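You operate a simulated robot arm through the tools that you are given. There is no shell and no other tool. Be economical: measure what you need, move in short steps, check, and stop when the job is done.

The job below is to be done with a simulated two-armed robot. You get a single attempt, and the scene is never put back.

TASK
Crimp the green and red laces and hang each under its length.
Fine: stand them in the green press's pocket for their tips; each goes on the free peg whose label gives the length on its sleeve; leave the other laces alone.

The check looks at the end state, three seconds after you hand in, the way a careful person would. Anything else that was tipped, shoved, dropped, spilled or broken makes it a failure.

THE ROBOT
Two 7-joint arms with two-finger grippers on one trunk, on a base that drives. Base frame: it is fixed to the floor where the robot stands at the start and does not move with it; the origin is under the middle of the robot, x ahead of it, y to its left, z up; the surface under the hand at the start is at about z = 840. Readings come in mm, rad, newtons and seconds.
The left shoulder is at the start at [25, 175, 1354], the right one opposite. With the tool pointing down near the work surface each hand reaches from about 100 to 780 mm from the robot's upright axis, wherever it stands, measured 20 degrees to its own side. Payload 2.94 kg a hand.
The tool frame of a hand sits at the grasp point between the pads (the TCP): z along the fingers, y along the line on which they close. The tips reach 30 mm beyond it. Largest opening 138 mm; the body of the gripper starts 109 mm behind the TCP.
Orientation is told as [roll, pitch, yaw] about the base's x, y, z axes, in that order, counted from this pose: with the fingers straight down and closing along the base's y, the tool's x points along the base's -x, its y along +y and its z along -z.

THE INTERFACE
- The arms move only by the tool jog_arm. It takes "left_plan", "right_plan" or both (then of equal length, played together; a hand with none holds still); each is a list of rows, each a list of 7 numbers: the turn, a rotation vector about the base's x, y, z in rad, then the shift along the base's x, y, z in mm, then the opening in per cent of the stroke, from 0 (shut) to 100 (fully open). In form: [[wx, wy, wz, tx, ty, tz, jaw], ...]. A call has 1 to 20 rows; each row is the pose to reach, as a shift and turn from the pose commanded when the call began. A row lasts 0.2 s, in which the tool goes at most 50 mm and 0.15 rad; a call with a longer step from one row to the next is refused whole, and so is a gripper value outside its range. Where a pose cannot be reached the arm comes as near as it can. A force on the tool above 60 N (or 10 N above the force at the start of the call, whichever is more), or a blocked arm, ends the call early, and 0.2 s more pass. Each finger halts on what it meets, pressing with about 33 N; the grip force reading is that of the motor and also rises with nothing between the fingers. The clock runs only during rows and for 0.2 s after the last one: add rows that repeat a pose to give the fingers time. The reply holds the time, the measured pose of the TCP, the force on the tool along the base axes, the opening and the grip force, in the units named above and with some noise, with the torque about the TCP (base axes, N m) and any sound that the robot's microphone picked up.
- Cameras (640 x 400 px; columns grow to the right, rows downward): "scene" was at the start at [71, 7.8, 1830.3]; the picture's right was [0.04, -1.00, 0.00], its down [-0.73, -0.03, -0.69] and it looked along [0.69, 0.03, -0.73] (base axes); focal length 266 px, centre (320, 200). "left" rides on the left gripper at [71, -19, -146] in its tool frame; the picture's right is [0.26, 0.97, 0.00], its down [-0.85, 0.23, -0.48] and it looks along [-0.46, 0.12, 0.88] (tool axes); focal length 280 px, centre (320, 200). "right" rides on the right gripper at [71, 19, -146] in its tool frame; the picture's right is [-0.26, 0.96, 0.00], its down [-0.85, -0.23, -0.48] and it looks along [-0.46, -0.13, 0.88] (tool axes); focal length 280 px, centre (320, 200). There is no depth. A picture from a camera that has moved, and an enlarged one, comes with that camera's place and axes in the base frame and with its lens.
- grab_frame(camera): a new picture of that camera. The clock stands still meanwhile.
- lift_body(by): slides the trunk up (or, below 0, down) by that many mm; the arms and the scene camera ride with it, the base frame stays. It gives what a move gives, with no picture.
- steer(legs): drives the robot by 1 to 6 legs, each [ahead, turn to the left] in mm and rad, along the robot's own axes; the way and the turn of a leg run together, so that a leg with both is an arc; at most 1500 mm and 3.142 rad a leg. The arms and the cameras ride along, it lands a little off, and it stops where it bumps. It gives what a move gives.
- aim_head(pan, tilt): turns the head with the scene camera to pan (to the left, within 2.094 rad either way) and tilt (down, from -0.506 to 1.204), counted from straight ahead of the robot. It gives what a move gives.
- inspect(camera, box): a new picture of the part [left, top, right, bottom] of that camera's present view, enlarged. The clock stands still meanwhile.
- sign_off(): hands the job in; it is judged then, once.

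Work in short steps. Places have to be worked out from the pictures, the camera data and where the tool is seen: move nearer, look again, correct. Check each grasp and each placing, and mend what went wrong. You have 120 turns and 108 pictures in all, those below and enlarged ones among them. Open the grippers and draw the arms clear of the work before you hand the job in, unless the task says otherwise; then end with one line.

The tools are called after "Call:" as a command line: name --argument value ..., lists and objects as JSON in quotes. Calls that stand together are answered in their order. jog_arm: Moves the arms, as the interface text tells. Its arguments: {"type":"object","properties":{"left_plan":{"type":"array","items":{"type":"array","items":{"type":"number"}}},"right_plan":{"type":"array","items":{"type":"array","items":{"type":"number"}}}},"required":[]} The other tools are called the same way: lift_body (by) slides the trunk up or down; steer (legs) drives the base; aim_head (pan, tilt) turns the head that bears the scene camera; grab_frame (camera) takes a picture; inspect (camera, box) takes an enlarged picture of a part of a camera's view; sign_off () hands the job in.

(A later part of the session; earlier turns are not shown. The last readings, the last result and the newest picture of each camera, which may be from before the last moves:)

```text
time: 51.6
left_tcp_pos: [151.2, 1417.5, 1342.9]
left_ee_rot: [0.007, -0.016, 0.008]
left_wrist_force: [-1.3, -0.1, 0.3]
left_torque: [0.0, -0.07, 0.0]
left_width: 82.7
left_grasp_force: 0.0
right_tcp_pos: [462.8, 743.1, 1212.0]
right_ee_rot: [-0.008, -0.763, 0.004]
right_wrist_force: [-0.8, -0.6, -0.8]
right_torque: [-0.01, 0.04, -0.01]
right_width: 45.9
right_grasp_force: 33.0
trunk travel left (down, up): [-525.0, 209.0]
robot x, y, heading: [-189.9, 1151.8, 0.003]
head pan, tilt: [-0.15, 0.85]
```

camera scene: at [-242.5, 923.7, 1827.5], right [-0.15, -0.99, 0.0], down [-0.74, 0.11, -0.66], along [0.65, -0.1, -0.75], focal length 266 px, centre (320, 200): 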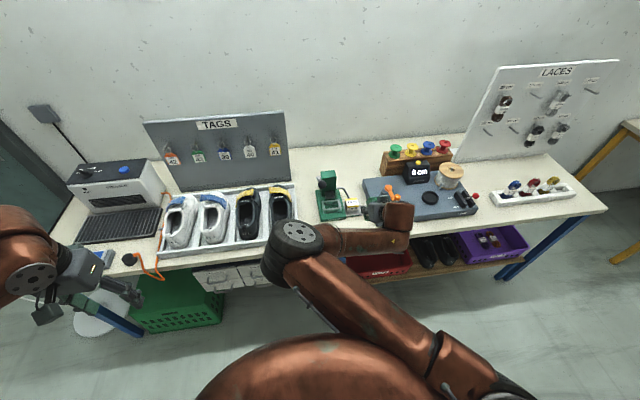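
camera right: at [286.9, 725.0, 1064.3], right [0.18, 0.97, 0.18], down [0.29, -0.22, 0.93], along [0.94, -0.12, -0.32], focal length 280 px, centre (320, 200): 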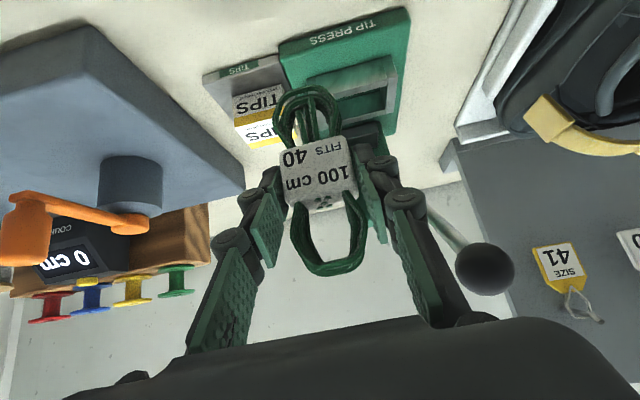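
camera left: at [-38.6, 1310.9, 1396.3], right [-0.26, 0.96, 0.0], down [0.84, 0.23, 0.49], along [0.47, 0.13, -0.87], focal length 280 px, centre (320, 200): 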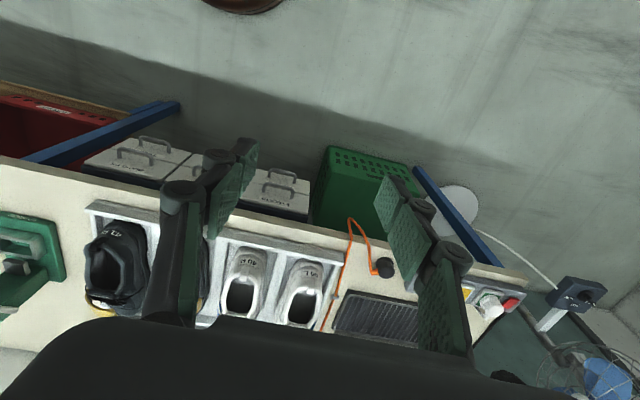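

Now back to x≈415 and down in front of the press, then look.

Call:
jog_arm --right_plan '[[0, 0, 0, -40, 0, -10, 20], [0, 0, 0, -48, 0, -55, 20], [0, 0, 0, -48, 0, -100, 20], [0, 0, 0, -48, 0, -145, 20], [0, 0, 0, -48, 0, -190, 20], [0, 0, 0, -48, 0, -225, 20], [0, 0, 0, -48, 0, -225, 20]]'

Call:
grab_frame --camera "right"

Call:
inspect --camera "scene" --box '[300, 150, 500, 275]'

```text
time: 53.2
left_tcp_pos: [154.7, 1417.5, 1341.7]
left_ee_rot: [0.007, -0.012, 0.008]
left_wrist_force: [0.0, -0.8, -0.1]
left_torque: [-0.05, -0.02, -0.01]
left_width: 82.6
left_grasp_force: 0.1
right_tcp_pos: [415.4, 744.2, 986.3]
right_ee_rot: [-0.009, -0.76, 0.004]
right_wrist_force: [-0.5, -0.5, 0.1]
right_torque: [0.02, 0.03, -0.01]
right_width: 45.8
right_grasp_force: 33.2
trunk travel left (down, up): [-525.0, 209.0]
robot x, y, heading: [-188.4, 1154.4, 0.008]
head pan, tilt: [-0.15, 0.85]
```

```text
71 pictures are left
camera right: at [265.1, 765.8, 1042.6], right [0.19, 0.97, 0.17], down [0.29, -0.23, 0.93], along [0.94, -0.13, -0.32], focal length 280 px, centre (320, 200)
```

right: 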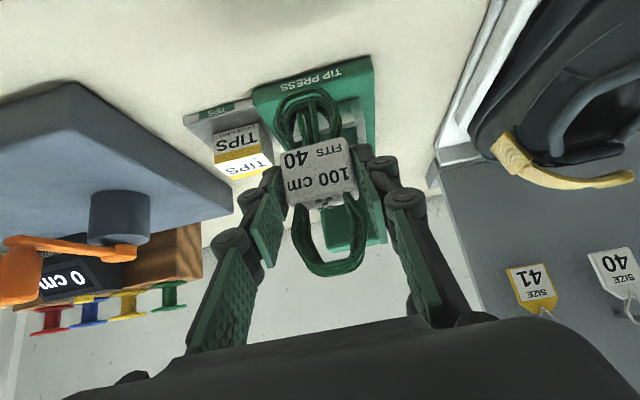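

```text
3.20 times, centred on (400, 212) of scene
camera zoom: at [-121.0, 1146.3, 1827.4], right [-0.14, -0.99, 0.0], down [-0.74, 0.11, -0.66], along [0.65, -0.1, -0.75], focal length 850 px, centre (64, 160)
```

zoom: 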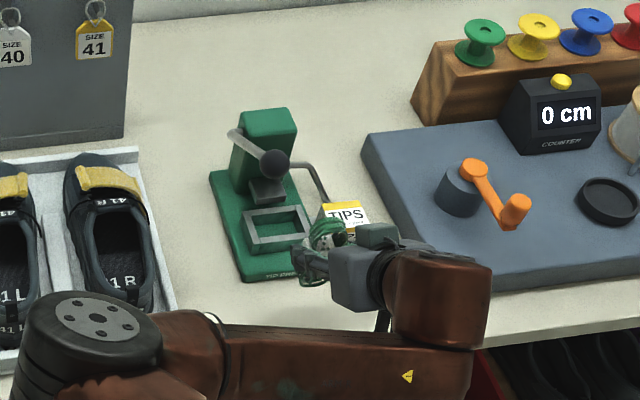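

The path ahead is clear. I advance at z≈977 until the lace stands over the pocket, and look.

Call:
jog_arm --right_plan '[[0, 0, 0, 30, 1, -5, 20], [0, 0, 0, 60, 1, -9, 20], [0, 0, 0, 90, 2, -9, 20], [0, 0, 0, 112, 2, -9, 20], [0, 0, 0, 112, 2, -9, 20]]'

Call:
grab_frame --camera "right"

Call:
inspect --camera "scene" --box '[340, 160, 440, 260]'

```text
time: 54.4
left_tcp_pos: [155.0, 1417.4, 1341.8]
left_ee_rot: [0.007, -0.014, 0.007]
left_wrist_force: [-0.4, 0.5, 0.1]
left_torque: [0.01, -0.01, 0.03]
left_width: 82.9
left_grasp_force: 0.1
right_tcp_pos: [528.6, 744.5, 977.9]
right_ee_rot: [-0.008, -0.759, 0.002]
right_wrist_force: [-0.8, -0.5, 0.4]
right_torque: [0.01, 0.02, -0.05]
right_width: 45.7
right_grasp_force: 33.4
trunk travel left (down, up): [-525.0, 209.0]
robot x, y, heading: [-191.2, 1154.5, 0.005]
head pan, tilt: [-0.15, 0.85]
```

```text
69 pictures are left
camera right: at [378.0, 767.4, 1033.8], right [0.19, 0.97, 0.17], down [0.29, -0.23, 0.93], along [0.94, -0.13, -0.32], focal length 280 px, centre (320, 200)
```

right: 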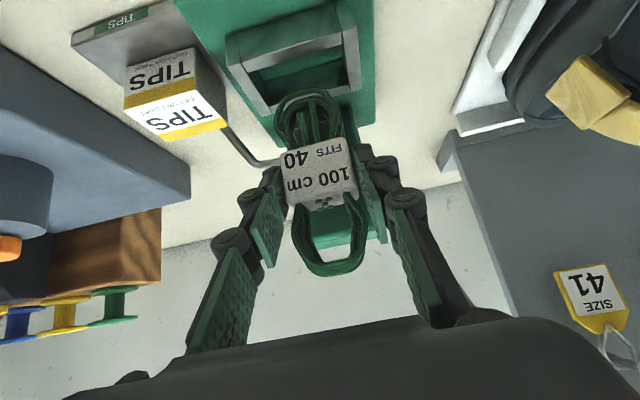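

```text
4.00 times, centred on (390, 210) of scene
camera zoom: at [-121.7, 1146.2, 1827.4], right [-0.14, -0.99, 0.0], down [-0.74, 0.11, -0.66], along [0.65, -0.1, -0.75], focal length 1063 px, centre (40, 160)
```

zoom: 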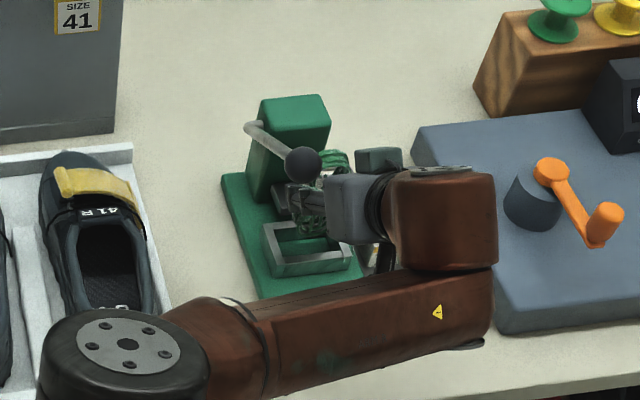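

The lace hangs centred over the pocket opening. I lower 40 mm slowly and read the force.

Call:
jog_arm --right_plan '[[0, 0, 0, -1, 1, -10, 20], [0, 0, 0, -1, 1, -20, 20], [0, 0, 0, -1, 1, -30, 20], [0, 0, 0, -1, 1, -36, 20], [0, 0, 0, -1, 1, -40, 20]]'

Call:
grab_frame --camera "right"

```text
time: 55.6
left_tcp_pos: [153.6, 1418.1, 1342.3]
left_ee_rot: [0.005, -0.012, 0.008]
left_wrist_force: [-0.8, 0.7, -0.2]
left_torque: [-0.02, 0.02, -0.04]
left_width: 82.7
left_grasp_force: 0.2
right_tcp_pos: [530.0, 746.6, 937.5]
right_ee_rot: [-0.009, -0.762, 0.003]
right_wrist_force: [-0.8, 0.3, 4.5]
right_torque: [0.13, 0.04, 0.01]
right_width: 45.5
right_grasp_force: 33.2
trunk travel left (down, up): [-525.0, 209.0]
robot x, y, heading: [-193.0, 1153.3, 0.002]
head pan, tilt: [-0.15, 0.85]
```

```text
67 pictures are left
camera right: at [379.1, 768.2, 993.8], right [0.19, 0.97, 0.17], down [0.29, -0.23, 0.93], along [0.94, -0.13, -0.32], focal length 280 px, centre (320, 200)
```

right: 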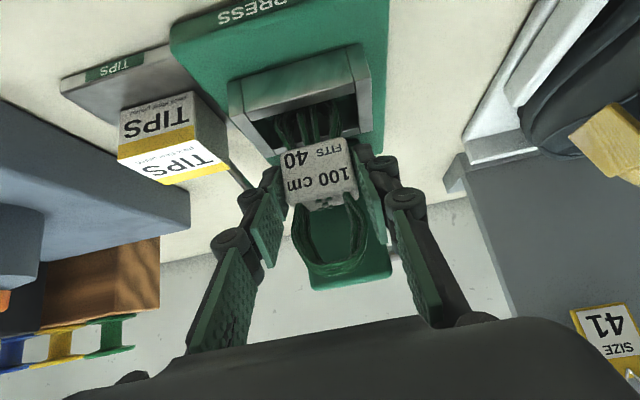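

The lace meets the floor with about 5 N. I open the jaws and look whether it stands.

Call:
jog_arm --right_plan '[[0, 0, 0, 0, 0, 0, 40], [0, 0, 0, 0, 0, 0, 55], [0, 0, 0, 0, 0, 0, 55], [0, 0, 0, 0, 0, 0, 55]]'

Call:
grab_frame --camera "right"

```text
time: 56.6
left_tcp_pos: [155.7, 1415.8, 1342.7]
left_ee_rot: [0.008, -0.011, 0.008]
left_wrist_force: [0.4, 0.0, 0.0]
left_torque: [-0.03, -0.01, -0.03]
left_width: 82.8
left_grasp_force: 0.0
right_tcp_pos: [529.2, 747.2, 936.7]
right_ee_rot: [-0.009, -0.76, 0.003]
right_wrist_force: [0.5, -0.4, -0.5]
right_torque: [-0.03, 0.02, -0.02]
right_width: 75.9
right_grasp_force: 0.1
trunk travel left (down, up): [-525.0, 209.0]
robot x, y, heading: [-189.2, 1150.2, 0.01]
head pan, tilt: [-0.15, 0.85]
```

```text
66 pictures are left
camera right: at [378.9, 768.2, 992.7], right [0.19, 0.97, 0.17], down [0.29, -0.23, 0.93], along [0.94, -0.13, -0.32], focal length 280 px, centre (320, 200)
```

right: 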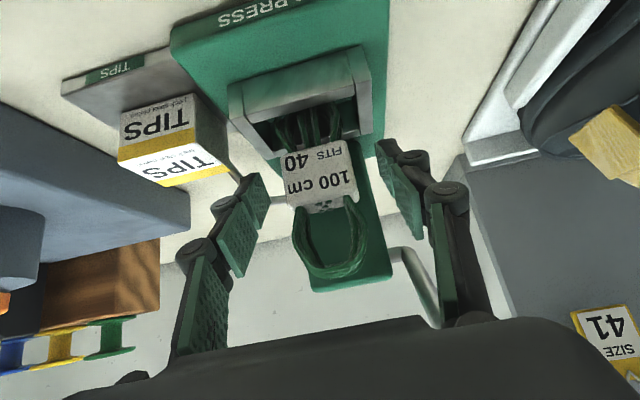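

It stands by itself. I draw back along the finger line, raise, and look at press and lever.

Call:
jog_arm --right_plan '[[0, 0, 0, -24, 0, 25, 55], [0, 0, 0, -48, 0, 50, 55], [0, 0, 0, -72, 0, 75, 55], [0, 0, 0, -97, 0, 101, 55], [0, 0, 0, -110, 0, 145, 30], [0, 0, 0, -110, 0, 190, 10], [0, 0, 0, -110, 0, 220, 5], [0, 0, 0, -110, 0, 220, 5]]'

Call:
grab_frame --camera "right"

Call:
inspect --camera "scene" --box '[340, 160, 440, 260]'

```text
time: 58.4
left_tcp_pos: [155.4, 1416.9, 1341.7]
left_ee_rot: [0.007, -0.012, 0.007]
left_wrist_force: [0.3, 0.4, -0.2]
left_torque: [0.0, -0.04, -0.02]
left_width: 82.9
left_grasp_force: 0.1
right_tcp_pos: [418.7, 746.8, 1155.9]
right_ee_rot: [-0.006, -0.759, 0.002]
right_wrist_force: [-0.2, 0.7, 0.6]
right_torque: [0.02, 0.0, -0.03]
right_width: 7.3
right_grasp_force: 0.0
trunk travel left (down, up): [-525.0, 209.0]
robot x, y, heading: [-188.0, 1154.0, 0.002]
head pan, tilt: [-0.15, 0.85]
```

```text
65 pictures are left
camera right: at [269.1, 768.6, 1211.9], right [0.19, 0.97, 0.17], down [0.29, -0.23, 0.93], along [0.94, -0.13, -0.32], focal length 280 px, centre (320, 200)
```

right: 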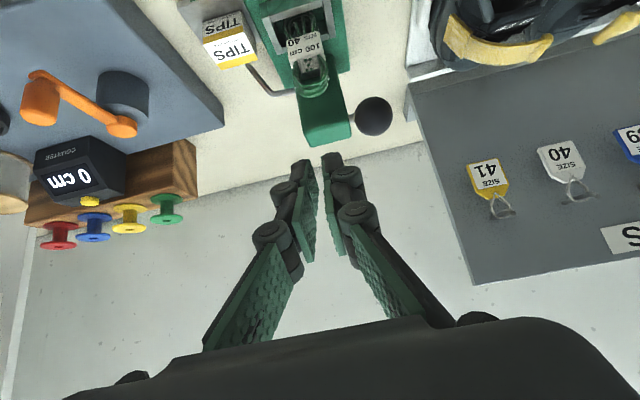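

```text
4.00 times, centred on (390, 210) of scene
camera zoom: at [-121.1, 1146.0, 1827.3], right [-0.14, -0.99, 0.0], down [-0.74, 0.11, -0.66], along [0.65, -0.1, -0.75], focal length 1063 px, centre (40, 160)
```

zoom: 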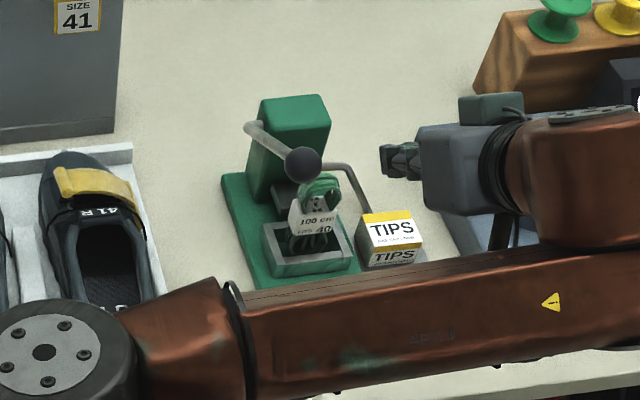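

Green stands in the pocket. The lever pivots near (642, 792, 964) with its ball at about (500, 799, 1064). I open the jaws and go to a point 70 mm short of the ball, along the finger line.

Call:
jog_arm --right_plan '[[0, 0, 0, 10, 25, -10, 30], [0, 0, 0, 20, 50, -25, 50], [0, 0, 0, 26, 52, -38, 58], [0, 0, 0, 26, 52, -38, 58], [0, 0, 0, 26, 52, -38, 58]]'

Call:
grab_frame --camera "right"

```text
time: 59.6
left_tcp_pos: [154.5, 1417.5, 1341.9]
left_ee_rot: [0.008, -0.012, 0.008]
left_wrist_force: [0.3, 0.6, 0.5]
left_torque: [0.01, 0.02, 0.0]
left_width: 82.5
left_grasp_force: 0.1
right_tcp_pos: [446.0, 798.9, 1117.3]
right_ee_rot: [-0.009, -0.759, 0.004]
right_wrist_force: [0.4, -0.2, -0.2]
right_torque: [-0.08, 0.04, -0.01]
right_width: 80.0
right_grasp_force: 0.1
trunk travel left (down, up): [-525.0, 209.0]
robot x, y, heading: [-192.7, 1151.9, 0.004]
head pan, tilt: [-0.15, 0.85]
```

```text
63 pictures are left
camera right: at [294.7, 820.7, 1174.5], right [0.19, 0.97, 0.17], down [0.29, -0.23, 0.93], along [0.94, -0.13, -0.32], focal length 280 px, centre (320, 200)
```

right: 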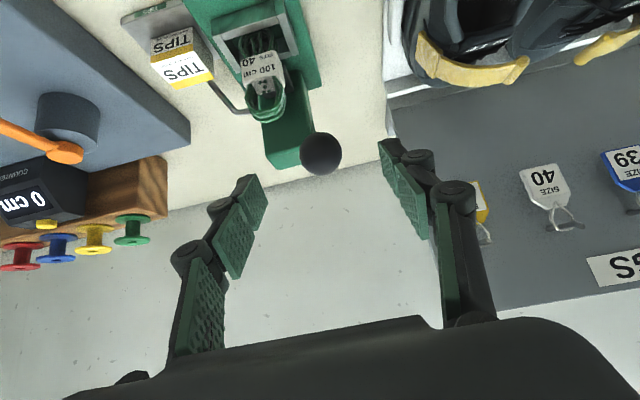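

The ball is centred between the fingers. I advance and close on it.

Call:
jog_arm --right_plan '[[0, 0, 0, 16, 1, -17, 58], [0, 0, 0, 31, 1, -33, 58], [0, 0, 0, 45, 1, -48, 58], [0, 0, 0, 45, 1, -48, 40], [0, 0, 0, 45, 1, -48, 20], [0, 0, 0, 45, 1, -48, 15], [0, 0, 0, 45, 1, -48, 15], [0, 0, 0, 45, 1, -48, 15]]'

Call:
grab_frame --camera "right"

```text
time: 61.4
left_tcp_pos: [155.0, 1414.9, 1342.9]
left_ee_rot: [0.008, -0.012, 0.008]
left_wrist_force: [0.0, 0.2, -0.3]
left_torque: [0.02, -0.03, 0.0]
left_width: 83.1
left_grasp_force: 0.1
right_tcp_pos: [490.0, 799.1, 1070.1]
right_ee_rot: [-0.008, -0.761, 0.0]
right_wrist_force: [3.2, -9.7, 1.1]
right_torque: [-0.17, -0.06, -0.2]
right_width: 33.9
right_grasp_force: 44.8
trunk travel left (down, up): [-525.0, 209.0]
robot x, y, heading: [-189.4, 1147.9, 0.004]
head pan, tilt: [-0.15, 0.85]
```

```text
62 pictures are left
camera right: at [338.9, 820.7, 1125.6], right [0.2, 0.96, 0.17], down [0.29, -0.23, 0.93], along [0.94, -0.13, -0.32], focal length 280 px, centre (320, 200)
```

right: 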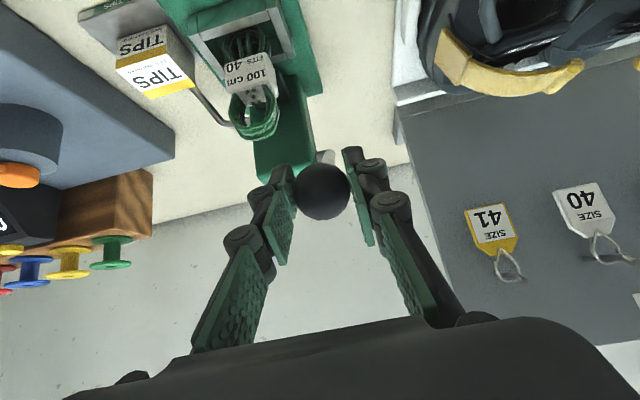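

The ball is held. I swing it down along its arc about the pivot, first to about 20°.

Call:
jog_arm --right_plan '[[0, 0, 0, -6, -2, -9, 15], [0, 0, 0, -12, -2, -19, 15], [0, 0, 0, -17, -2, -30, 15], [0, 0, 0, -21, -2, -41, 15], [0, 0, 0, -21, -2, -41, 15]]'

Call:
grab_frame --camera "right"

```text
time: 62.6
left_tcp_pos: [155.3, 1416.7, 1342.3]
left_ee_rot: [0.007, -0.012, 0.006]
left_wrist_force: [0.3, 0.7, -0.6]
left_torque: [-0.02, 0.04, -0.02]
left_width: 82.8
left_grasp_force: 0.1
right_tcp_pos: [469.0, 799.3, 1029.7]
right_ee_rot: [-0.008, -0.761, 0.001]
right_wrist_force: [5.5, -5.6, 7.8]
right_torque: [0.05, -1.35, -0.06]
right_width: 34.0
right_grasp_force: 44.9
trunk travel left (down, up): [-525.0, 209.0]
robot x, y, heading: [-189.6, 1151.6, 0.003]
head pan, tilt: [-0.15, 0.85]
```

```text
61 pictures are left
camera right: at [317.8, 820.1, 1085.6], right [0.19, 0.97, 0.18], down [0.29, -0.23, 0.93], along [0.94, -0.13, -0.32], focal length 280 px, centre (320, 200)
```

right: 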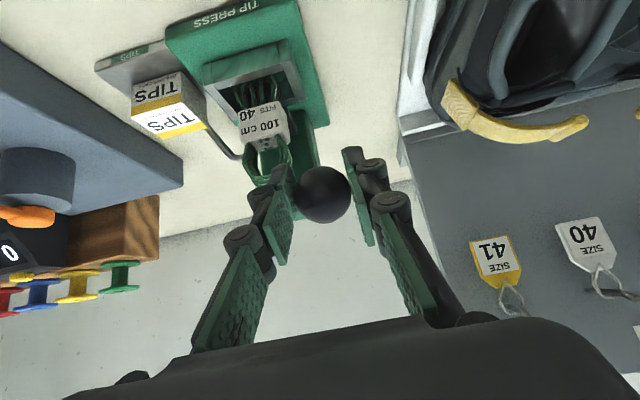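

The lever follows with about 8 N. I continue down to roughly −4°.

Call:
jog_arm --right_plan '[[0, 0, 0, -4, 0, -12, 15], [0, 0, 0, -7, 0, -23, 15], [0, 0, 0, -9, 0, -35, 15], [0, 0, 0, -10, 0, -47, 15], [0, 0, 0, -10, 0, -59, 15], [0, 0, 0, -10, 0, -71, 15], [0, 0, 0, -10, 0, -71, 15]]'

Call:
grab_frame --camera "right"

Call:
inspect --camera "scene" --box '[340, 160, 440, 260]'

```text
time: 64.2
left_tcp_pos: [154.5, 1416.2, 1342.4]
left_ee_rot: [0.007, -0.012, 0.007]
left_wrist_force: [-0.4, 0.5, 0.4]
left_torque: [-0.02, -0.04, -0.02]
left_width: 83.0
left_grasp_force: 0.1
right_tcp_pos: [456.2, 798.3, 956.8]
right_ee_rot: [-0.007, -0.756, 0.005]
right_wrist_force: [0.3, 0.1, 0.6]
right_torque: [0.02, -0.06, -0.04]
right_width: 20.7
right_grasp_force: 0.0
trunk travel left (down, up): [-525.0, 209.0]
robot x, y, heading: [-191.6, 1153.7, 0.003]
head pan, tilt: [-0.15, 0.85]
```

```text
60 pictures are left
camera right: at [306.4, 819.2, 1013.7], right [0.19, 0.97, 0.17], down [0.29, -0.23, 0.93], along [0.94, -0.13, -0.33], focal length 280 px, centre (320, 200)
```

right: 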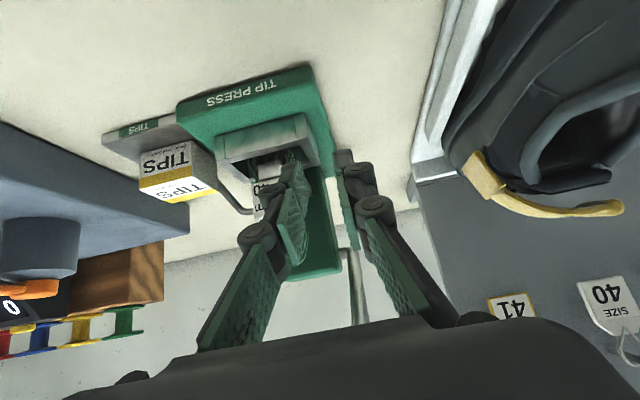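

```text
4.00 times, centred on (390, 210) of scene
camera zoom: at [-122.1, 1146.0, 1827.2], right [-0.15, -0.99, 0.0], down [-0.74, 0.11, -0.66], along [0.65, -0.1, -0.75], focal length 1063 px, centre (40, 160)
```

zoom: 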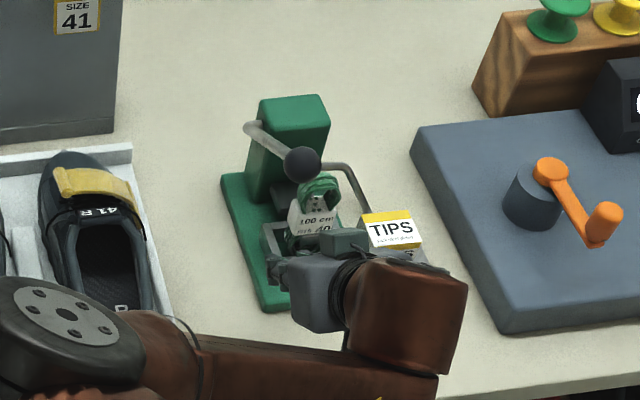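

The ball slipped out and the lever sprang back; the lace still stands. I'll push from above instead, with closed fingertips resting on the rod just behind the ball. First back out, rise, and close.

Call:
jog_arm --right_plan '[[0, 0, 0, -20, 0, 21, 10], [0, 0, 0, -42, 0, 44, 0], [0, 0, 0, -44, 0, 90, 0], [0, 0, 0, -44, 1, 135, 0], [0, 0, 0, -44, 1, 180, 0], [0, 0, 0, -20, 1, 210, 0], [0, 0, 0, 20, 1, 210, 0], [0, 0, 0, 50, 1, 200, 0], [0, 0, 0, 66, 1, 175, 0], [0, 0, 0, 66, 1, 160, 0], [0, 0, 0, 66, 1, 160, 0]]'

Call:
grab_frame --camera "right"

Call:
inspect --camera "scene" --box '[340, 160, 440, 260]'

```text
time: 66.6
left_tcp_pos: [154.0, 1416.4, 1342.7]
left_ee_rot: [0.007, -0.012, 0.008]
left_wrist_force: [0.5, -0.1, -0.5]
left_torque: [-0.02, 0.03, 0.03]
left_width: 82.7
left_grasp_force: 0.0
right_tcp_pos: [526.0, 799.4, 1117.5]
right_ee_rot: [-0.008, -0.758, 0.003]
right_wrist_force: [-0.6, 0.7, 0.6]
right_torque: [0.0, -0.03, 0.01]
right_width: 0.0
right_grasp_force: 28.5
trunk travel left (down, up): [-525.0, 209.0]
robot x, y, heading: [-191.1, 1152.8, 0.001]
head pan, tilt: [-0.15, 0.85]
```

```text
58 pictures are left
camera right: at [375.0, 820.5, 1175.0], right [0.19, 0.97, 0.17], down [0.29, -0.23, 0.93], along [0.94, -0.13, -0.32], focal length 280 px, centre (320, 200)
```

right: 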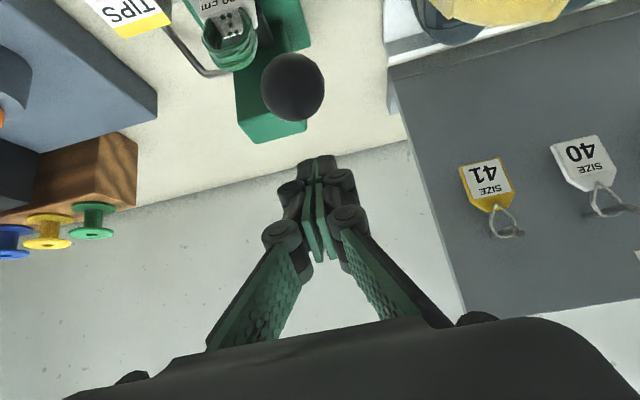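

```text
4.00 times, centred on (390, 210) of scene
camera zoom: at [-121.2, 1146.2, 1827.4], right [-0.14, -0.99, 0.0], down [-0.74, 0.11, -0.66], along [0.65, -0.1, -0.75], focal length 1063 px, centre (40, 160)
```

zoom: 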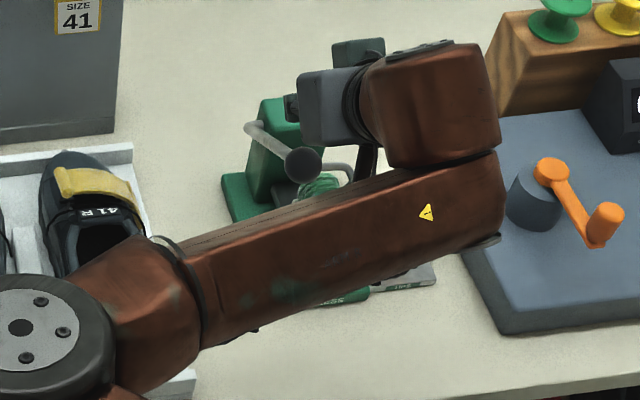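

The closed tips are above the rod, in line with the ball. I push down along the arc to about level.

Call:
jog_arm --right_plan '[[0, 0, 0, -5, 0, -22, 0], [0, 0, 0, -12, 0, -37, 0], [0, 0, 0, -20, 0, -52, 0], [0, 0, 0, -25, 0, -66, 0], [0, 0, 0, -28, 0, -80, 0], [0, 0, 0, -30, 0, -95, 0]]'

Call:
grab_frame --camera "right"

```text
time: 68.0
left_tcp_pos: [154.8, 1417.8, 1340.7]
left_ee_rot: [0.006, -0.01, 0.006]
left_wrist_force: [0.6, -0.1, 0.1]
left_torque: [0.0, 0.03, 0.05]
left_width: 82.4
left_grasp_force: 0.1
right_tcp_pos: [496.3, 799.5, 1025.0]
right_ee_rot: [-0.008, -0.757, 0.003]
right_wrist_force: [0.3, -0.1, 3.0]
right_torque: [-0.02, 0.0, 0.06]
right_width: 0.1
right_grasp_force: 28.0
trunk travel left (down, up): [-525.0, 209.0]
robot x, y, heading: [-191.5, 1153.5, 0.01]
head pan, tilt: [-0.15, 0.85]
```

```text
56 pictures are left
camera right: at [345.7, 821.7, 1080.4], right [0.19, 0.97, 0.17], down [0.29, -0.23, 0.93], along [0.94, -0.13, -0.32], focal length 280 px, centre (320, 200)
```

right: 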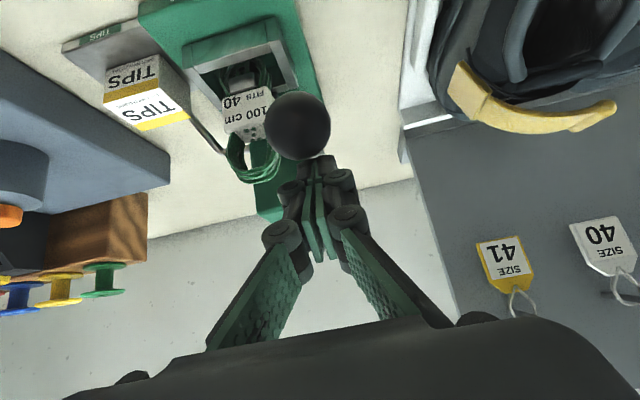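

The rod is captured behind the ball. I keep pushing along the arc until the stop or a click.

Call:
jog_arm --right_plan '[[0, 0, 0, -2, 0, -12, 0], [0, 0, 0, -2, 0, -24, 0], [0, 0, 0, -1, 0, -37, 0], [0, 0, 0, 0, 0, -49, 0], [0, 0, 0, 3, 0, -61, 0], [0, 0, 0, 6, 0, -73, 0], [0, 0, 0, 11, 0, -85, 0]]'

Call:
grab_frame --camera "right"

```text
time: 68.9
left_tcp_pos: [155.2, 1417.3, 1340.7]
left_ee_rot: [0.007, -0.013, 0.005]
left_wrist_force: [1.0, -0.2, 0.6]
left_torque: [0.04, 0.1, -0.03]
left_width: 82.7
left_grasp_force: 0.0
right_tcp_pos: [503.2, 795.6, 1008.1]
right_ee_rot: [-0.021, -0.795, 0.009]
right_wrist_force: [3.9, 0.9, 14.8]
right_torque: [0.08, 1.39, 0.0]
right_width: 0.0
right_grasp_force: 28.7
trunk travel left (down, up): [-525.0, 209.0]
robot x, y, heading: [-189.9, 1153.3, 0.006]
head pan, tilt: [-0.15, 0.85]
stopped in row 4 (right hand): the force on the tool passed its limit at 67 N (the readings are from after the stop); the commanded pose is now the measured one
```

```text
55 pictures are left
camera right: at [350.7, 818.6, 1059.5], right [0.19, 0.97, 0.17], down [0.25, -0.22, 0.94], along [0.95, -0.13, -0.29], focal length 280 px, centre (320, 200)
```

right: 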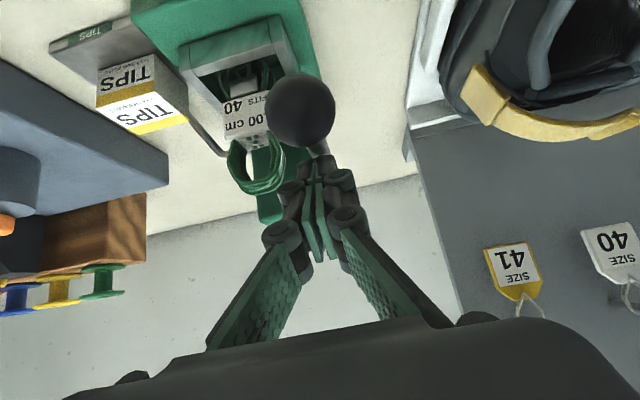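

The push stopped at 67 N with the lever about level — likely its stop. I inspect the lace before letting the lever up.

Call:
inspect --camera "right" --box '[170, 40, 370, 210]'

Call:
inspect --camera "scene" --box '[360, 170, 420, 230]'

```text
2.35 times, centred on (270, 125) of right
camera zoom: at [350.7, 818.6, 1059.5], right [0.19, 0.97, 0.17], down [0.25, -0.22, 0.94], along [0.95, -0.13, -0.29], focal length 660 px, centre (438, 376)
```

zoom: 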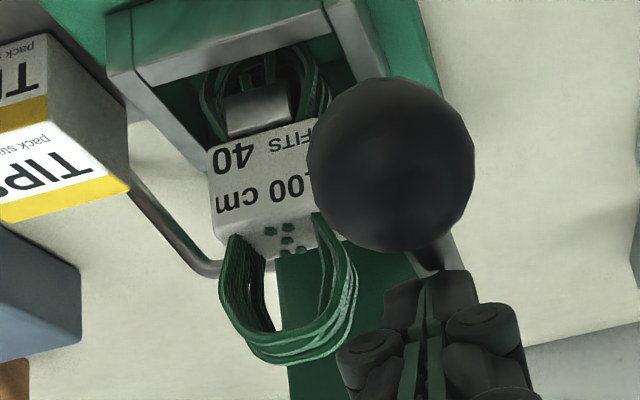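

```text
6.67 times, centred on (390, 200) of scene
camera zoom: at [-121.3, 1146.5, 1827.4], right [-0.14, -0.99, 0.0], down [-0.74, 0.11, -0.66], along [0.65, -0.1, -0.75], focal length 1772 px, centre (-147, 200)
```

zoom: 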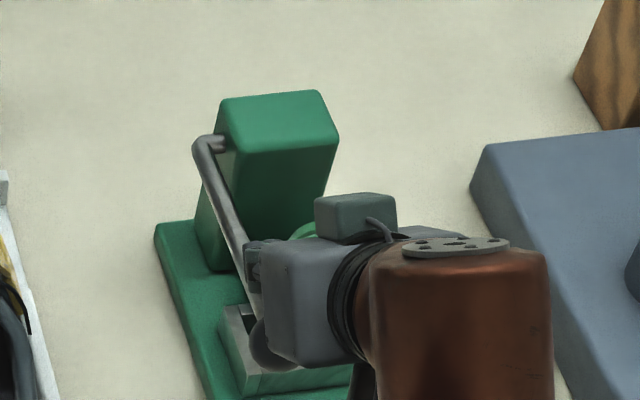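

A steel tip seems to sit on the lower loop now. I let the lever up along the arc and withdraw upward.

Call:
jog_arm --right_plan '[[0, 0, 0, -4, 2, 12, 0], [0.005, 0.01, 0, -4, 3, 26, 0], [0.01, 0.02, 0, 0, 4, 42, 0], [0.014, 0.035, -0.006, 8, 4, 60, 0], [0.014, 0.035, -0.006, 18, 4, 85, 0], [0.014, 0.035, -0.006, 20, 4, 125, 0], [0.014, 0.035, -0.006, -10, 4, 160, 0], [0.014, 0.035, -0.006, -55, 4, 165, 0], [0.014, 0.035, -0.006, -90, -25, 160, 20], [0.014, 0.035, -0.006, -90, -50, 145, 40], [0.014, 0.035, -0.006, -90, -50, 145, 55]]'

Call:
inspect --camera "right" --box '[190, 0, 450, 170]'

Call:
inspect --camera "scene" --box '[340, 160, 440, 260]'

```text
time: 71.3
left_tcp_pos: [154.2, 1418.8, 1342.1]
left_ee_rot: [0.006, -0.013, 0.008]
left_wrist_force: [0.5, 1.3, -0.5]
left_torque: [-0.04, 0.01, 0.05]
left_width: 82.5
left_grasp_force: 0.2
right_tcp_pos: [410.1, 747.0, 1146.6]
right_ee_rot: [0.002, -0.746, -0.012]
right_wrist_force: [0.7, 0.2, 0.3]
right_torque: [0.02, -0.02, -0.03]
right_width: 65.0
right_grasp_force: 0.1
trunk travel left (down, up): [-525.0, 209.0]
robot x, y, heading: [-193.5, 1150.2, 0.007]
head pan, tilt: [-0.15, 0.85]
```

```text
2.35 times, centred on (320, 85) of right
camera zoom: at [260.4, 768.9, 1205.5], right [0.2, 0.96, 0.18], down [0.3, -0.23, 0.93], along [0.93, -0.13, -0.33], focal length 660 px, centre (320, 471)
```

zoom: 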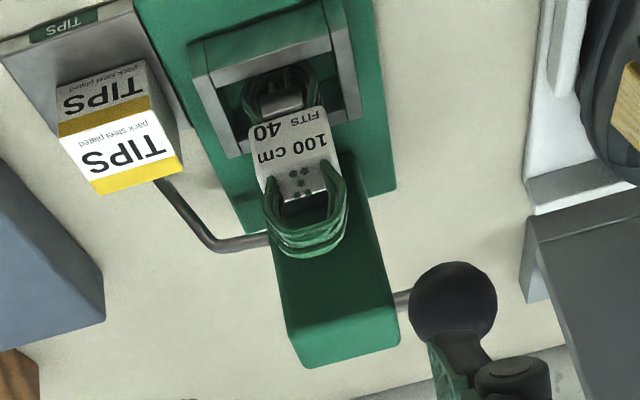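

```text
4.00 times, centred on (390, 210) of scene
camera zoom: at [-122.3, 1147.5, 1827.4], right [-0.14, -0.99, 0.0], down [-0.74, 0.11, -0.66], along [0.65, -0.1, -0.75], focal length 1063 px, centre (40, 160)
```

zoom: 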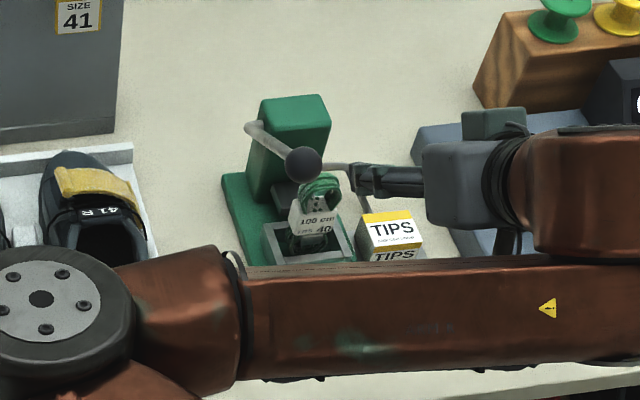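

The lace now bears a silver tip and the lever has sprung back up. I re-grasp it along the same line as I left it.

Call:
jog_arm --right_plan '[[0, 0, 0.012, 10, 0, -40, 55], [0, 0, 0.012, 15, 0, -80, 55], [0, -0.01, 0.012, 22, 0, -108, 55], [0, -0.014, 0.012, 46, 0, -133, 55], [0, -0.014, 0.012, 70, 0, -158, 55], [0, -0.014, 0.012, 95, 0, -184, 55], [0, -0.014, 0.012, 119, 0, -209, 55], [0, -0.014, 0.012, 119, 0, -209, 55]]'

Call:
grab_frame --camera "right"

```text
time: 73.1
left_tcp_pos: [154.1, 1417.6, 1341.9]
left_ee_rot: [0.005, -0.013, 0.007]
left_wrist_force: [-0.3, 0.9, -0.2]
left_torque: [0.0, 0.0, 0.02]
left_width: 82.9
left_grasp_force: 0.0
right_tcp_pos: [529.5, 748.4, 938.6]
right_ee_rot: [0.003, -0.761, -0.002]
right_wrist_force: [0.5, 0.0, -0.2]
right_torque: [0.0, -0.03, 0.01]
right_width: 76.1
right_grasp_force: 0.0
trunk travel left (down, up): [-525.0, 209.0]
robot x, y, heading: [-189.7, 1153.1, 0.003]
head pan, tilt: [-0.15, 0.85]
```

```text
50 pictures are left
camera right: at [378.3, 769.3, 994.4], right [0.19, 0.96, 0.18], down [0.29, -0.23, 0.93], along [0.94, -0.12, -0.32], focal length 280 px, centre (320, 200)
```

right: 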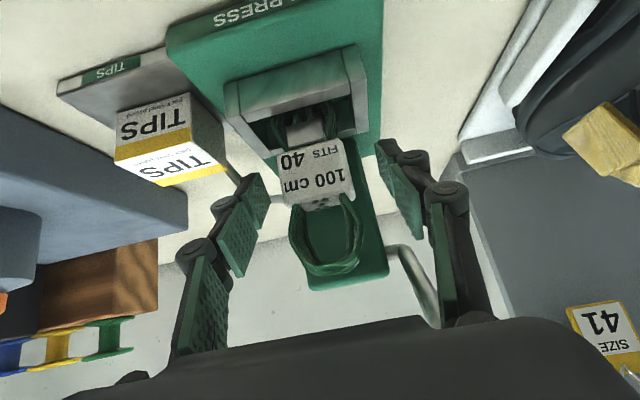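

In place; I close, lift the lace 42 mm out of the pocket, draw it back under the lever and then raise it.

Call:
jog_arm --right_plan '[[0, 0, 0, 0, 0, 0, 35], [0, 0, 0, 0, 0, 0, 20], [0, 0, 0, 0, 0, 0, 20], [0, 0, 0, 0, 0, 0, 20], [0, 0, 0, 0, 0, 12, 20], [0, 0, 0, 0, 0, 28, 20], [0, 0, 0, 0, 0, 42, 20], [0, 0, 0, -30, 0, 43, 20], [0, 0, 0, -65, 0, 45, 20], [0, 0, 0, -100, 0, 50, 20], [0, 0, 0, -112, 0, 85, 20], [0, 0, 0, -112, 0, 130, 20], [0, 0, 0, -112, -10, 175, 20], [0, 0, 0, -112, -20, 220, 20], [0, 0, 0, -112, -20, 250, 20]]'

Call:
grab_frame --camera "right"

```text
time: 76.3
left_tcp_pos: [154.5, 1416.6, 1342.5]
left_ee_rot: [0.005, -0.011, 0.008]
left_wrist_force: [0.5, 0.8, 0.4]
left_torque: [-0.03, 0.02, -0.02]
left_width: 82.7
left_grasp_force: 0.0
right_tcp_pos: [414.9, 724.0, 1185.6]
right_ee_rot: [0.003, -0.759, -0.002]
right_wrist_force: [0.4, -1.4, -0.3]
right_torque: [0.01, 0.0, -0.04]
right_width: 45.6
right_grasp_force: 33.1
trunk travel left (down, up): [-525.0, 209.0]
robot x, y, heading: [-187.4, 1153.6, 0.005]
head pan, tilt: [-0.15, 0.85]
```

```text
49 pictures are left
camera right: at [264.3, 744.9, 1242.4], right [0.19, 0.96, 0.18], down [0.29, -0.23, 0.93], along [0.94, -0.12, -0.32], focal length 280 px, centre (320, 200)
```

right: 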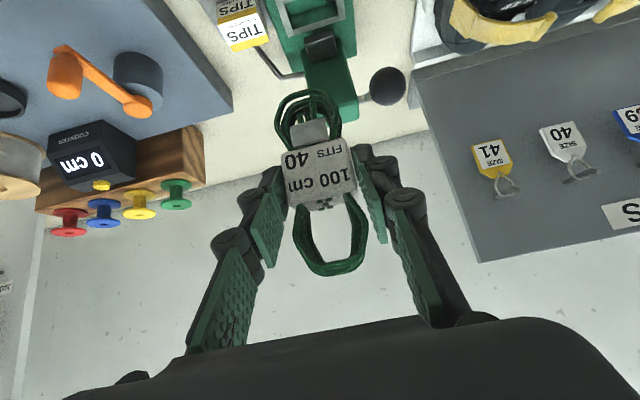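

The green lace is crimped and held. I drive back: turn right, 810 mm along the table, turn left.

Call:
steer --legs '[[0, -1.571], [810, 0], [0, 1.571]]'

```text
time: 88.3
left_tcp_pos: [155.1, 598.0, 1342.3]
left_ee_rot: [0.008, -0.012, 0.019]
left_wrist_force: [-0.1, 0.0, -0.1]
left_torque: [-0.01, -0.04, -0.02]
left_width: 82.7
left_grasp_force: 0.0
right_tcp_pos: [425.1, -91.9, 1184.8]
right_ee_rot: [0.003, -0.76, 0.012]
right_wrist_force: [0.4, -0.2, -0.2]
right_torque: [-0.01, 0.03, -0.01]
right_width: 45.6
right_grasp_force: 32.5
trunk travel left (down, up): [-525.0, 209.0]
robot x, y, heading: [-185.2, 327.8, 0.018]
head pan, tilt: [-0.15, 0.85]
```

Good landing. I roll 150 mm ahead, point the head at the board and look.

Call:
steer --legs '[[150, -0.015]]'

Call:
aim_head --pan -0.45 --tilt 0.65

Call:
grab_frame --camera "scene"

Call:
grab_frame --camera "right"

```text
time: 89.7
left_tcp_pos: [306.1, 593.9, 1343.3]
left_ee_rot: [0.007, -0.015, 0.003]
left_wrist_force: [-1.4, 0.4, 0.2]
left_torque: [0.0, -0.09, 0.02]
left_width: 82.9
left_grasp_force: 0.1
right_tcp_pos: [565.5, -100.1, 1187.6]
right_ee_rot: [0.003, -0.763, -0.006]
right_wrist_force: [-1.1, -0.3, 0.3]
right_torque: [0.01, -0.03, 0.0]
right_width: 45.7
right_grasp_force: 32.9
trunk travel left (down, up): [-525.0, 209.0]
robot x, y, heading: [-33.3, 331.8, 0.002]
head pan, tilt: [-0.15, 0.85]
```

```text
time: 90.5
left_tcp_pos: [311.2, 592.8, 1342.2]
left_ee_rot: [0.007, -0.012, 0.001]
left_wrist_force: [-0.4, 0.4, 0.2]
left_torque: [0.03, -0.02, 0.02]
left_width: 82.9
left_grasp_force: 0.1
right_tcp_pos: [570.9, -100.6, 1185.5]
right_ee_rot: [0.003, -0.76, -0.004]
right_wrist_force: [-0.2, -0.8, -0.8]
right_torque: [-0.03, -0.01, 0.01]
right_width: 45.5
right_grasp_force: 33.0
trunk travel left (down, up): [-525.0, 209.0]
robot x, y, heading: [-35.1, 332.3, 0.004]
head pan, tilt: [-0.45, 0.649]
```

```text
48 pictures are left
camera scene: at [35.1, 297.9, 1843.9], right [-0.43, -0.9, 0.0], down [-0.55, 0.26, -0.8], along [0.72, -0.35, -0.61], focal length 266 px, centre (320, 200)
```

scene: 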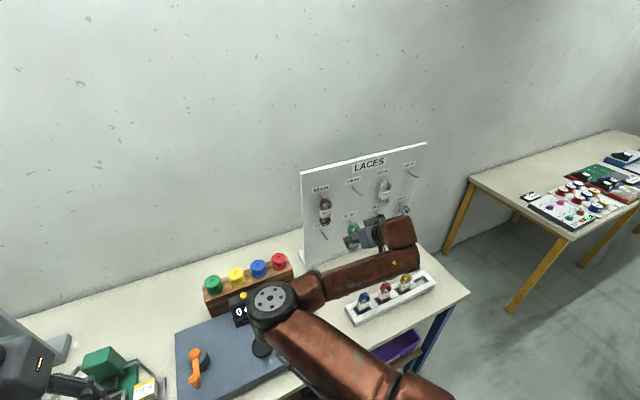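

```text
47 pictures are left
camera right: at [418.9, -79.0, 1242.1], right [0.19, 0.96, 0.18], down [0.29, -0.23, 0.93], along [0.94, -0.13, -0.32], focal length 280 px, centre (320, 200)
```

right: 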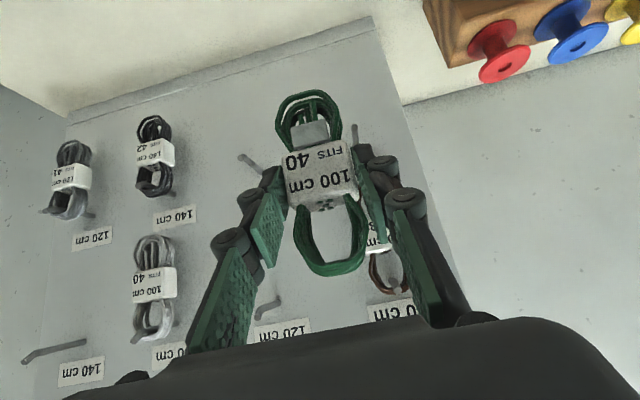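

The target peg's tip is at about (704, −62, 1067). I lower the lace to peg height in front of it and look again.

Call:
jog_arm --right_plan '[[0, 0, 0, 0, 20, -35, 20], [0, 0, 0, 10, 38, -75, 20], [0, 0, 0, 20, 38, -115, 20], [0, 0, 0, 40, 38, -145, 20], [0, 0, 0, 60, 38, -163, 20], [0, 0, 0, 60, 38, -163, 20]]'

Call:
grab_frame --camera "right"

```text
time: 91.9
left_tcp_pos: [311.0, 593.9, 1342.6]
left_ee_rot: [0.007, -0.016, 0.004]
left_wrist_force: [0.2, -0.6, -0.5]
left_torque: [0.0, -0.01, 0.03]
left_width: 82.8
left_grasp_force: 0.0
right_tcp_pos: [629.1, -63.1, 1021.6]
right_ee_rot: [0.003, -0.761, -0.006]
right_wrist_force: [-0.3, 1.0, 0.2]
right_torque: [0.01, 0.01, -0.03]
right_width: 45.4
right_grasp_force: 32.8
trunk travel left (down, up): [-525.0, 209.0]
robot x, y, heading: [-34.9, 330.7, 0.002]
head pan, tilt: [-0.45, 0.649]
```

```text
46 pictures are left
camera right: at [478.4, -42.3, 1077.5], right [0.19, 0.96, 0.18], down [0.29, -0.23, 0.93], along [0.94, -0.13, -0.32], focal length 280 px, centre (320, 200)
```

right: 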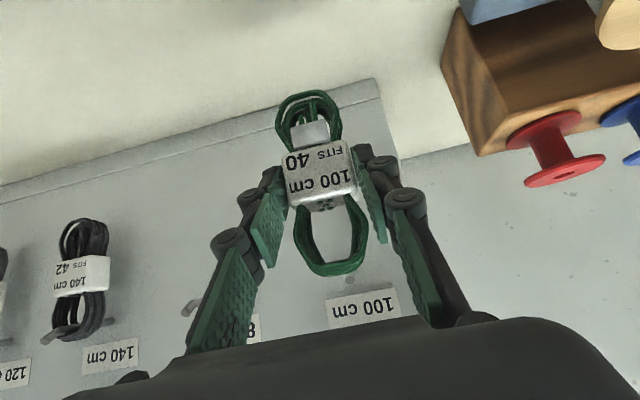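

The loop's hole spans z≈1025–1059 while the peg tip is near z 1067. I raise the hand by 22 mm so the peg should be seen through the hole.

Call:
jog_arm --right_plan '[[0, 0, 0, 0, 3, 12, 20], [0, 0, 0, 0, 4, 22, 20], [0, 0, 0, 0, 4, 22, 20]]'

Call:
inspect --camera "right" --box '[240, 130, 440, 300]'

Call:
inspect --camera "scene" --box '[295, 140, 435, 270]'

```text
time: 92.7
left_tcp_pos: [311.2, 594.1, 1342.6]
left_ee_rot: [0.006, -0.012, 0.003]
left_wrist_force: [-0.1, 0.1, 0.3]
left_torque: [0.04, 0.02, -0.02]
left_width: 82.9
left_grasp_force: 0.1
right_tcp_pos: [630.3, -59.6, 1044.0]
right_ee_rot: [0.002, -0.76, -0.007]
right_wrist_force: [-0.3, 0.3, -0.6]
right_torque: [-0.02, 0.01, -0.03]
right_width: 45.5
right_grasp_force: 32.9
trunk travel left (down, up): [-525.0, 209.0]
robot x, y, heading: [-32.7, 325.5, 0.004]
head pan, tilt: [-0.45, 0.649]
```

```text
2.35 times, centred on (340, 215) of right
camera zoom: at [479.4, -38.5, 1100.1], right [0.19, 0.96, 0.18], down [0.29, -0.23, 0.93], along [0.94, -0.13, -0.32], focal length 660 px, centre (273, 165)
```

zoom: 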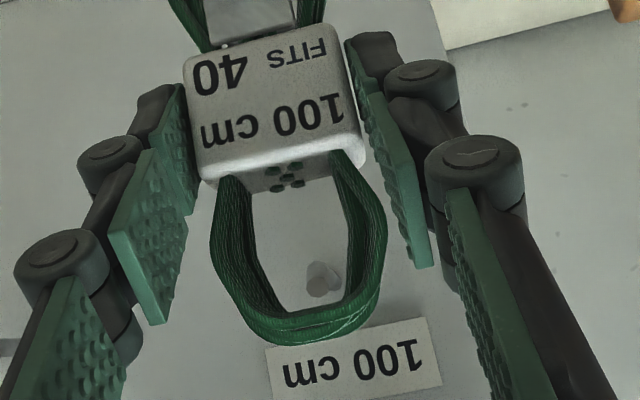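

```text
3.08 times, centred on (365, 205) of scene
camera zoom: at [35.2, 297.5, 1844.0], right [-0.43, -0.9, 0.0], down [-0.55, 0.26, -0.8], along [0.72, -0.35, -0.6], focal length 818 px, centre (182, 185)
```

zoom: 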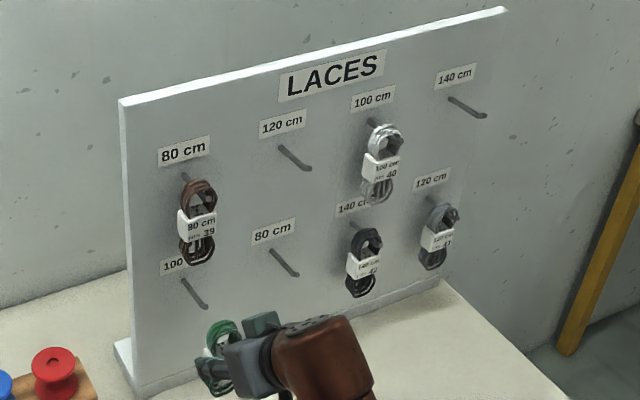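

The peg is seen through the loop: tip (704, −64, 1070), sloping down to its base at z≈1052. I shift 6 mm right and advance, so that the loop passes over the tip.

Call:
jog_arm --right_plan '[[0, 0, 0, 5, -4, 1, 20], [0, 0, 0, 25, -6, 1, 20], [0, 0, 0, 45, -6, 1, 20], [0, 0, 0, 62, -6, 1, 20], [0, 0, 0, 75, -6, -2, 20], [0, 0, 0, 75, -6, -2, 20]]'

Call:
inspect --camera "right" --box '[240, 130, 440, 300]'

```text
time: 94.1
left_tcp_pos: [310.9, 594.8, 1343.2]
left_ee_rot: [0.006, -0.014, 0.005]
left_wrist_force: [-0.6, -0.5, -0.1]
left_torque: [0.02, -0.02, 0.01]
left_width: 82.8
left_grasp_force: 0.0
right_tcp_pos: [706.7, -64.4, 1042.9]
right_ee_rot: [0.003, -0.761, -0.005]
right_wrist_force: [-0.2, -0.7, -0.9]
right_torque: [0.0, 0.02, 0.0]
right_width: 45.4
right_grasp_force: 33.2
trunk travel left (down, up): [-525.0, 209.0]
robot x, y, heading: [-39.8, 330.0, 0.005]
head pan, tilt: [-0.45, 0.649]
```

```text
2.35 times, centred on (340, 215) of right
camera zoom: at [554.4, -43.1, 1098.7], right [0.19, 0.96, 0.18], down [0.29, -0.23, 0.93], along [0.94, -0.13, -0.32], focal length 660 px, centre (273, 165)
```

zoom: 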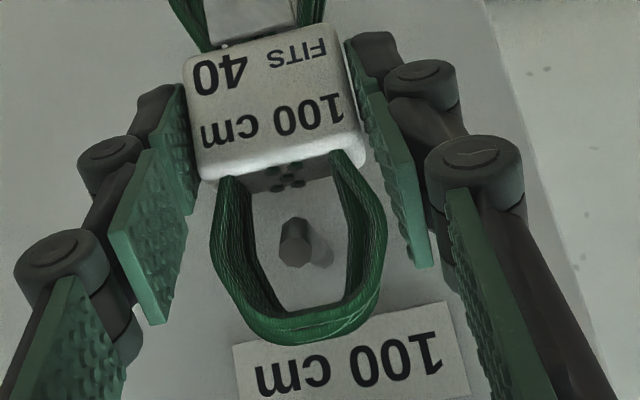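

The tip is inside the loop. I advance 22 mm more, then settle down gently onto the peg.

Call:
jog_arm --right_plan '[[0, 0, 0, 8, 0, -2, 20], [0, 0, 0, 16, 0, -4, 20], [0, 0, 0, 22, 0, -6, 20], [0, 0, 0, 22, 0, -10, 20], [0, 0, 0, 22, 0, -15, 20], [0, 0, 0, 22, 0, -15, 20]]'

Call:
inspect --camera "right" --box '[240, 130, 440, 300]'

```text
time: 95.5
left_tcp_pos: [310.9, 593.5, 1342.8]
left_ee_rot: [0.007, -0.013, 0.004]
left_wrist_force: [-0.7, 0.4, 0.6]
left_torque: [0.01, 0.0, -0.01]
left_width: 82.7
left_grasp_force: 0.0
right_tcp_pos: [727.1, -63.9, 1028.8]
right_ee_rot: [0.003, -0.761, -0.006]
right_wrist_force: [-0.3, -0.8, -0.4]
right_torque: [0.01, -0.01, -0.03]
right_width: 45.7
right_grasp_force: 33.1
trunk travel left (down, up): [-525.0, 209.0]
robot x, y, heading: [-33.6, 331.1, 0.001]
head pan, tilt: [-0.45, 0.649]
```

```text
2.35 times, centred on (340, 215) of right
camera zoom: at [575.8, -42.6, 1084.4], right [0.19, 0.96, 0.18], down [0.29, -0.23, 0.93], along [0.94, -0.13, -0.32], focal length 660 px, centre (273, 165)
```

zoom: 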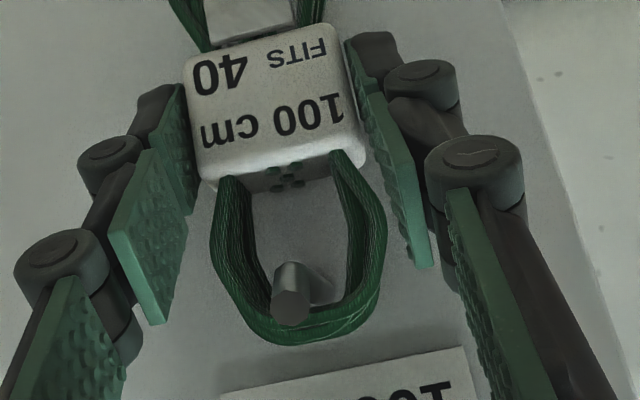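

The peg tip now shows in front of the loop: it is threaded. I lower 5 mm more, open slowly and look.

Call:
jog_arm --right_plan '[[0, 0, 0, 0, 0, -3, 20], [0, 0, 0, 0, 0, -5, 20], [0, 0, 0, 0, 0, -5, 40], [0, 0, 0, 0, 0, -5, 55], [0, 0, 0, 0, 0, -5, 55], [0, 0, 0, 0, 0, -5, 55], [0, 0, 0, 0, 0, -5, 55]]'

Call:
grab_frame --camera "right"

```text
time: 97.1
left_tcp_pos: [311.1, 594.4, 1342.5]
left_ee_rot: [0.008, -0.014, 0.002]
left_wrist_force: [-0.6, -0.4, -0.7]
left_torque: [-0.01, -0.01, 0.01]
left_width: 82.6
left_grasp_force: 0.0
right_tcp_pos: [726.5, -64.2, 1022.4]
right_ee_rot: [0.004, -0.762, -0.005]
right_wrist_force: [-0.3, 0.3, 0.0]
right_torque: [0.0, 0.01, -0.01]
right_width: 75.9
right_grasp_force: 0.1
trunk travel left (down, up): [-525.0, 209.0]
robot x, y, heading: [-36.1, 329.8, 0.003]
head pan, tilt: [-0.45, 0.649]
```

```text
41 pictures are left
camera right: at [575.4, -42.9, 1079.0], right [0.19, 0.96, 0.18], down [0.29, -0.23, 0.93], along [0.94, -0.13, -0.32], focal length 280 px, centre (320, 200)
```

right: 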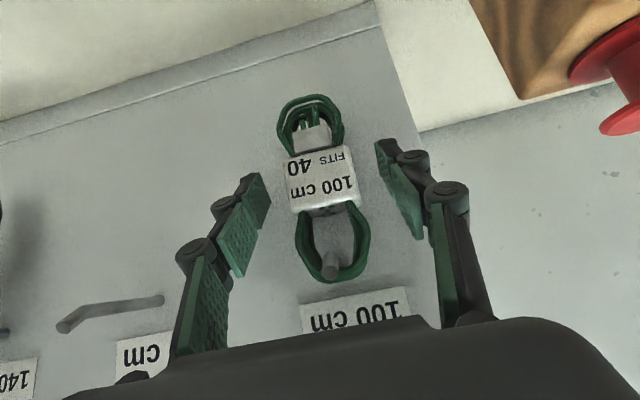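

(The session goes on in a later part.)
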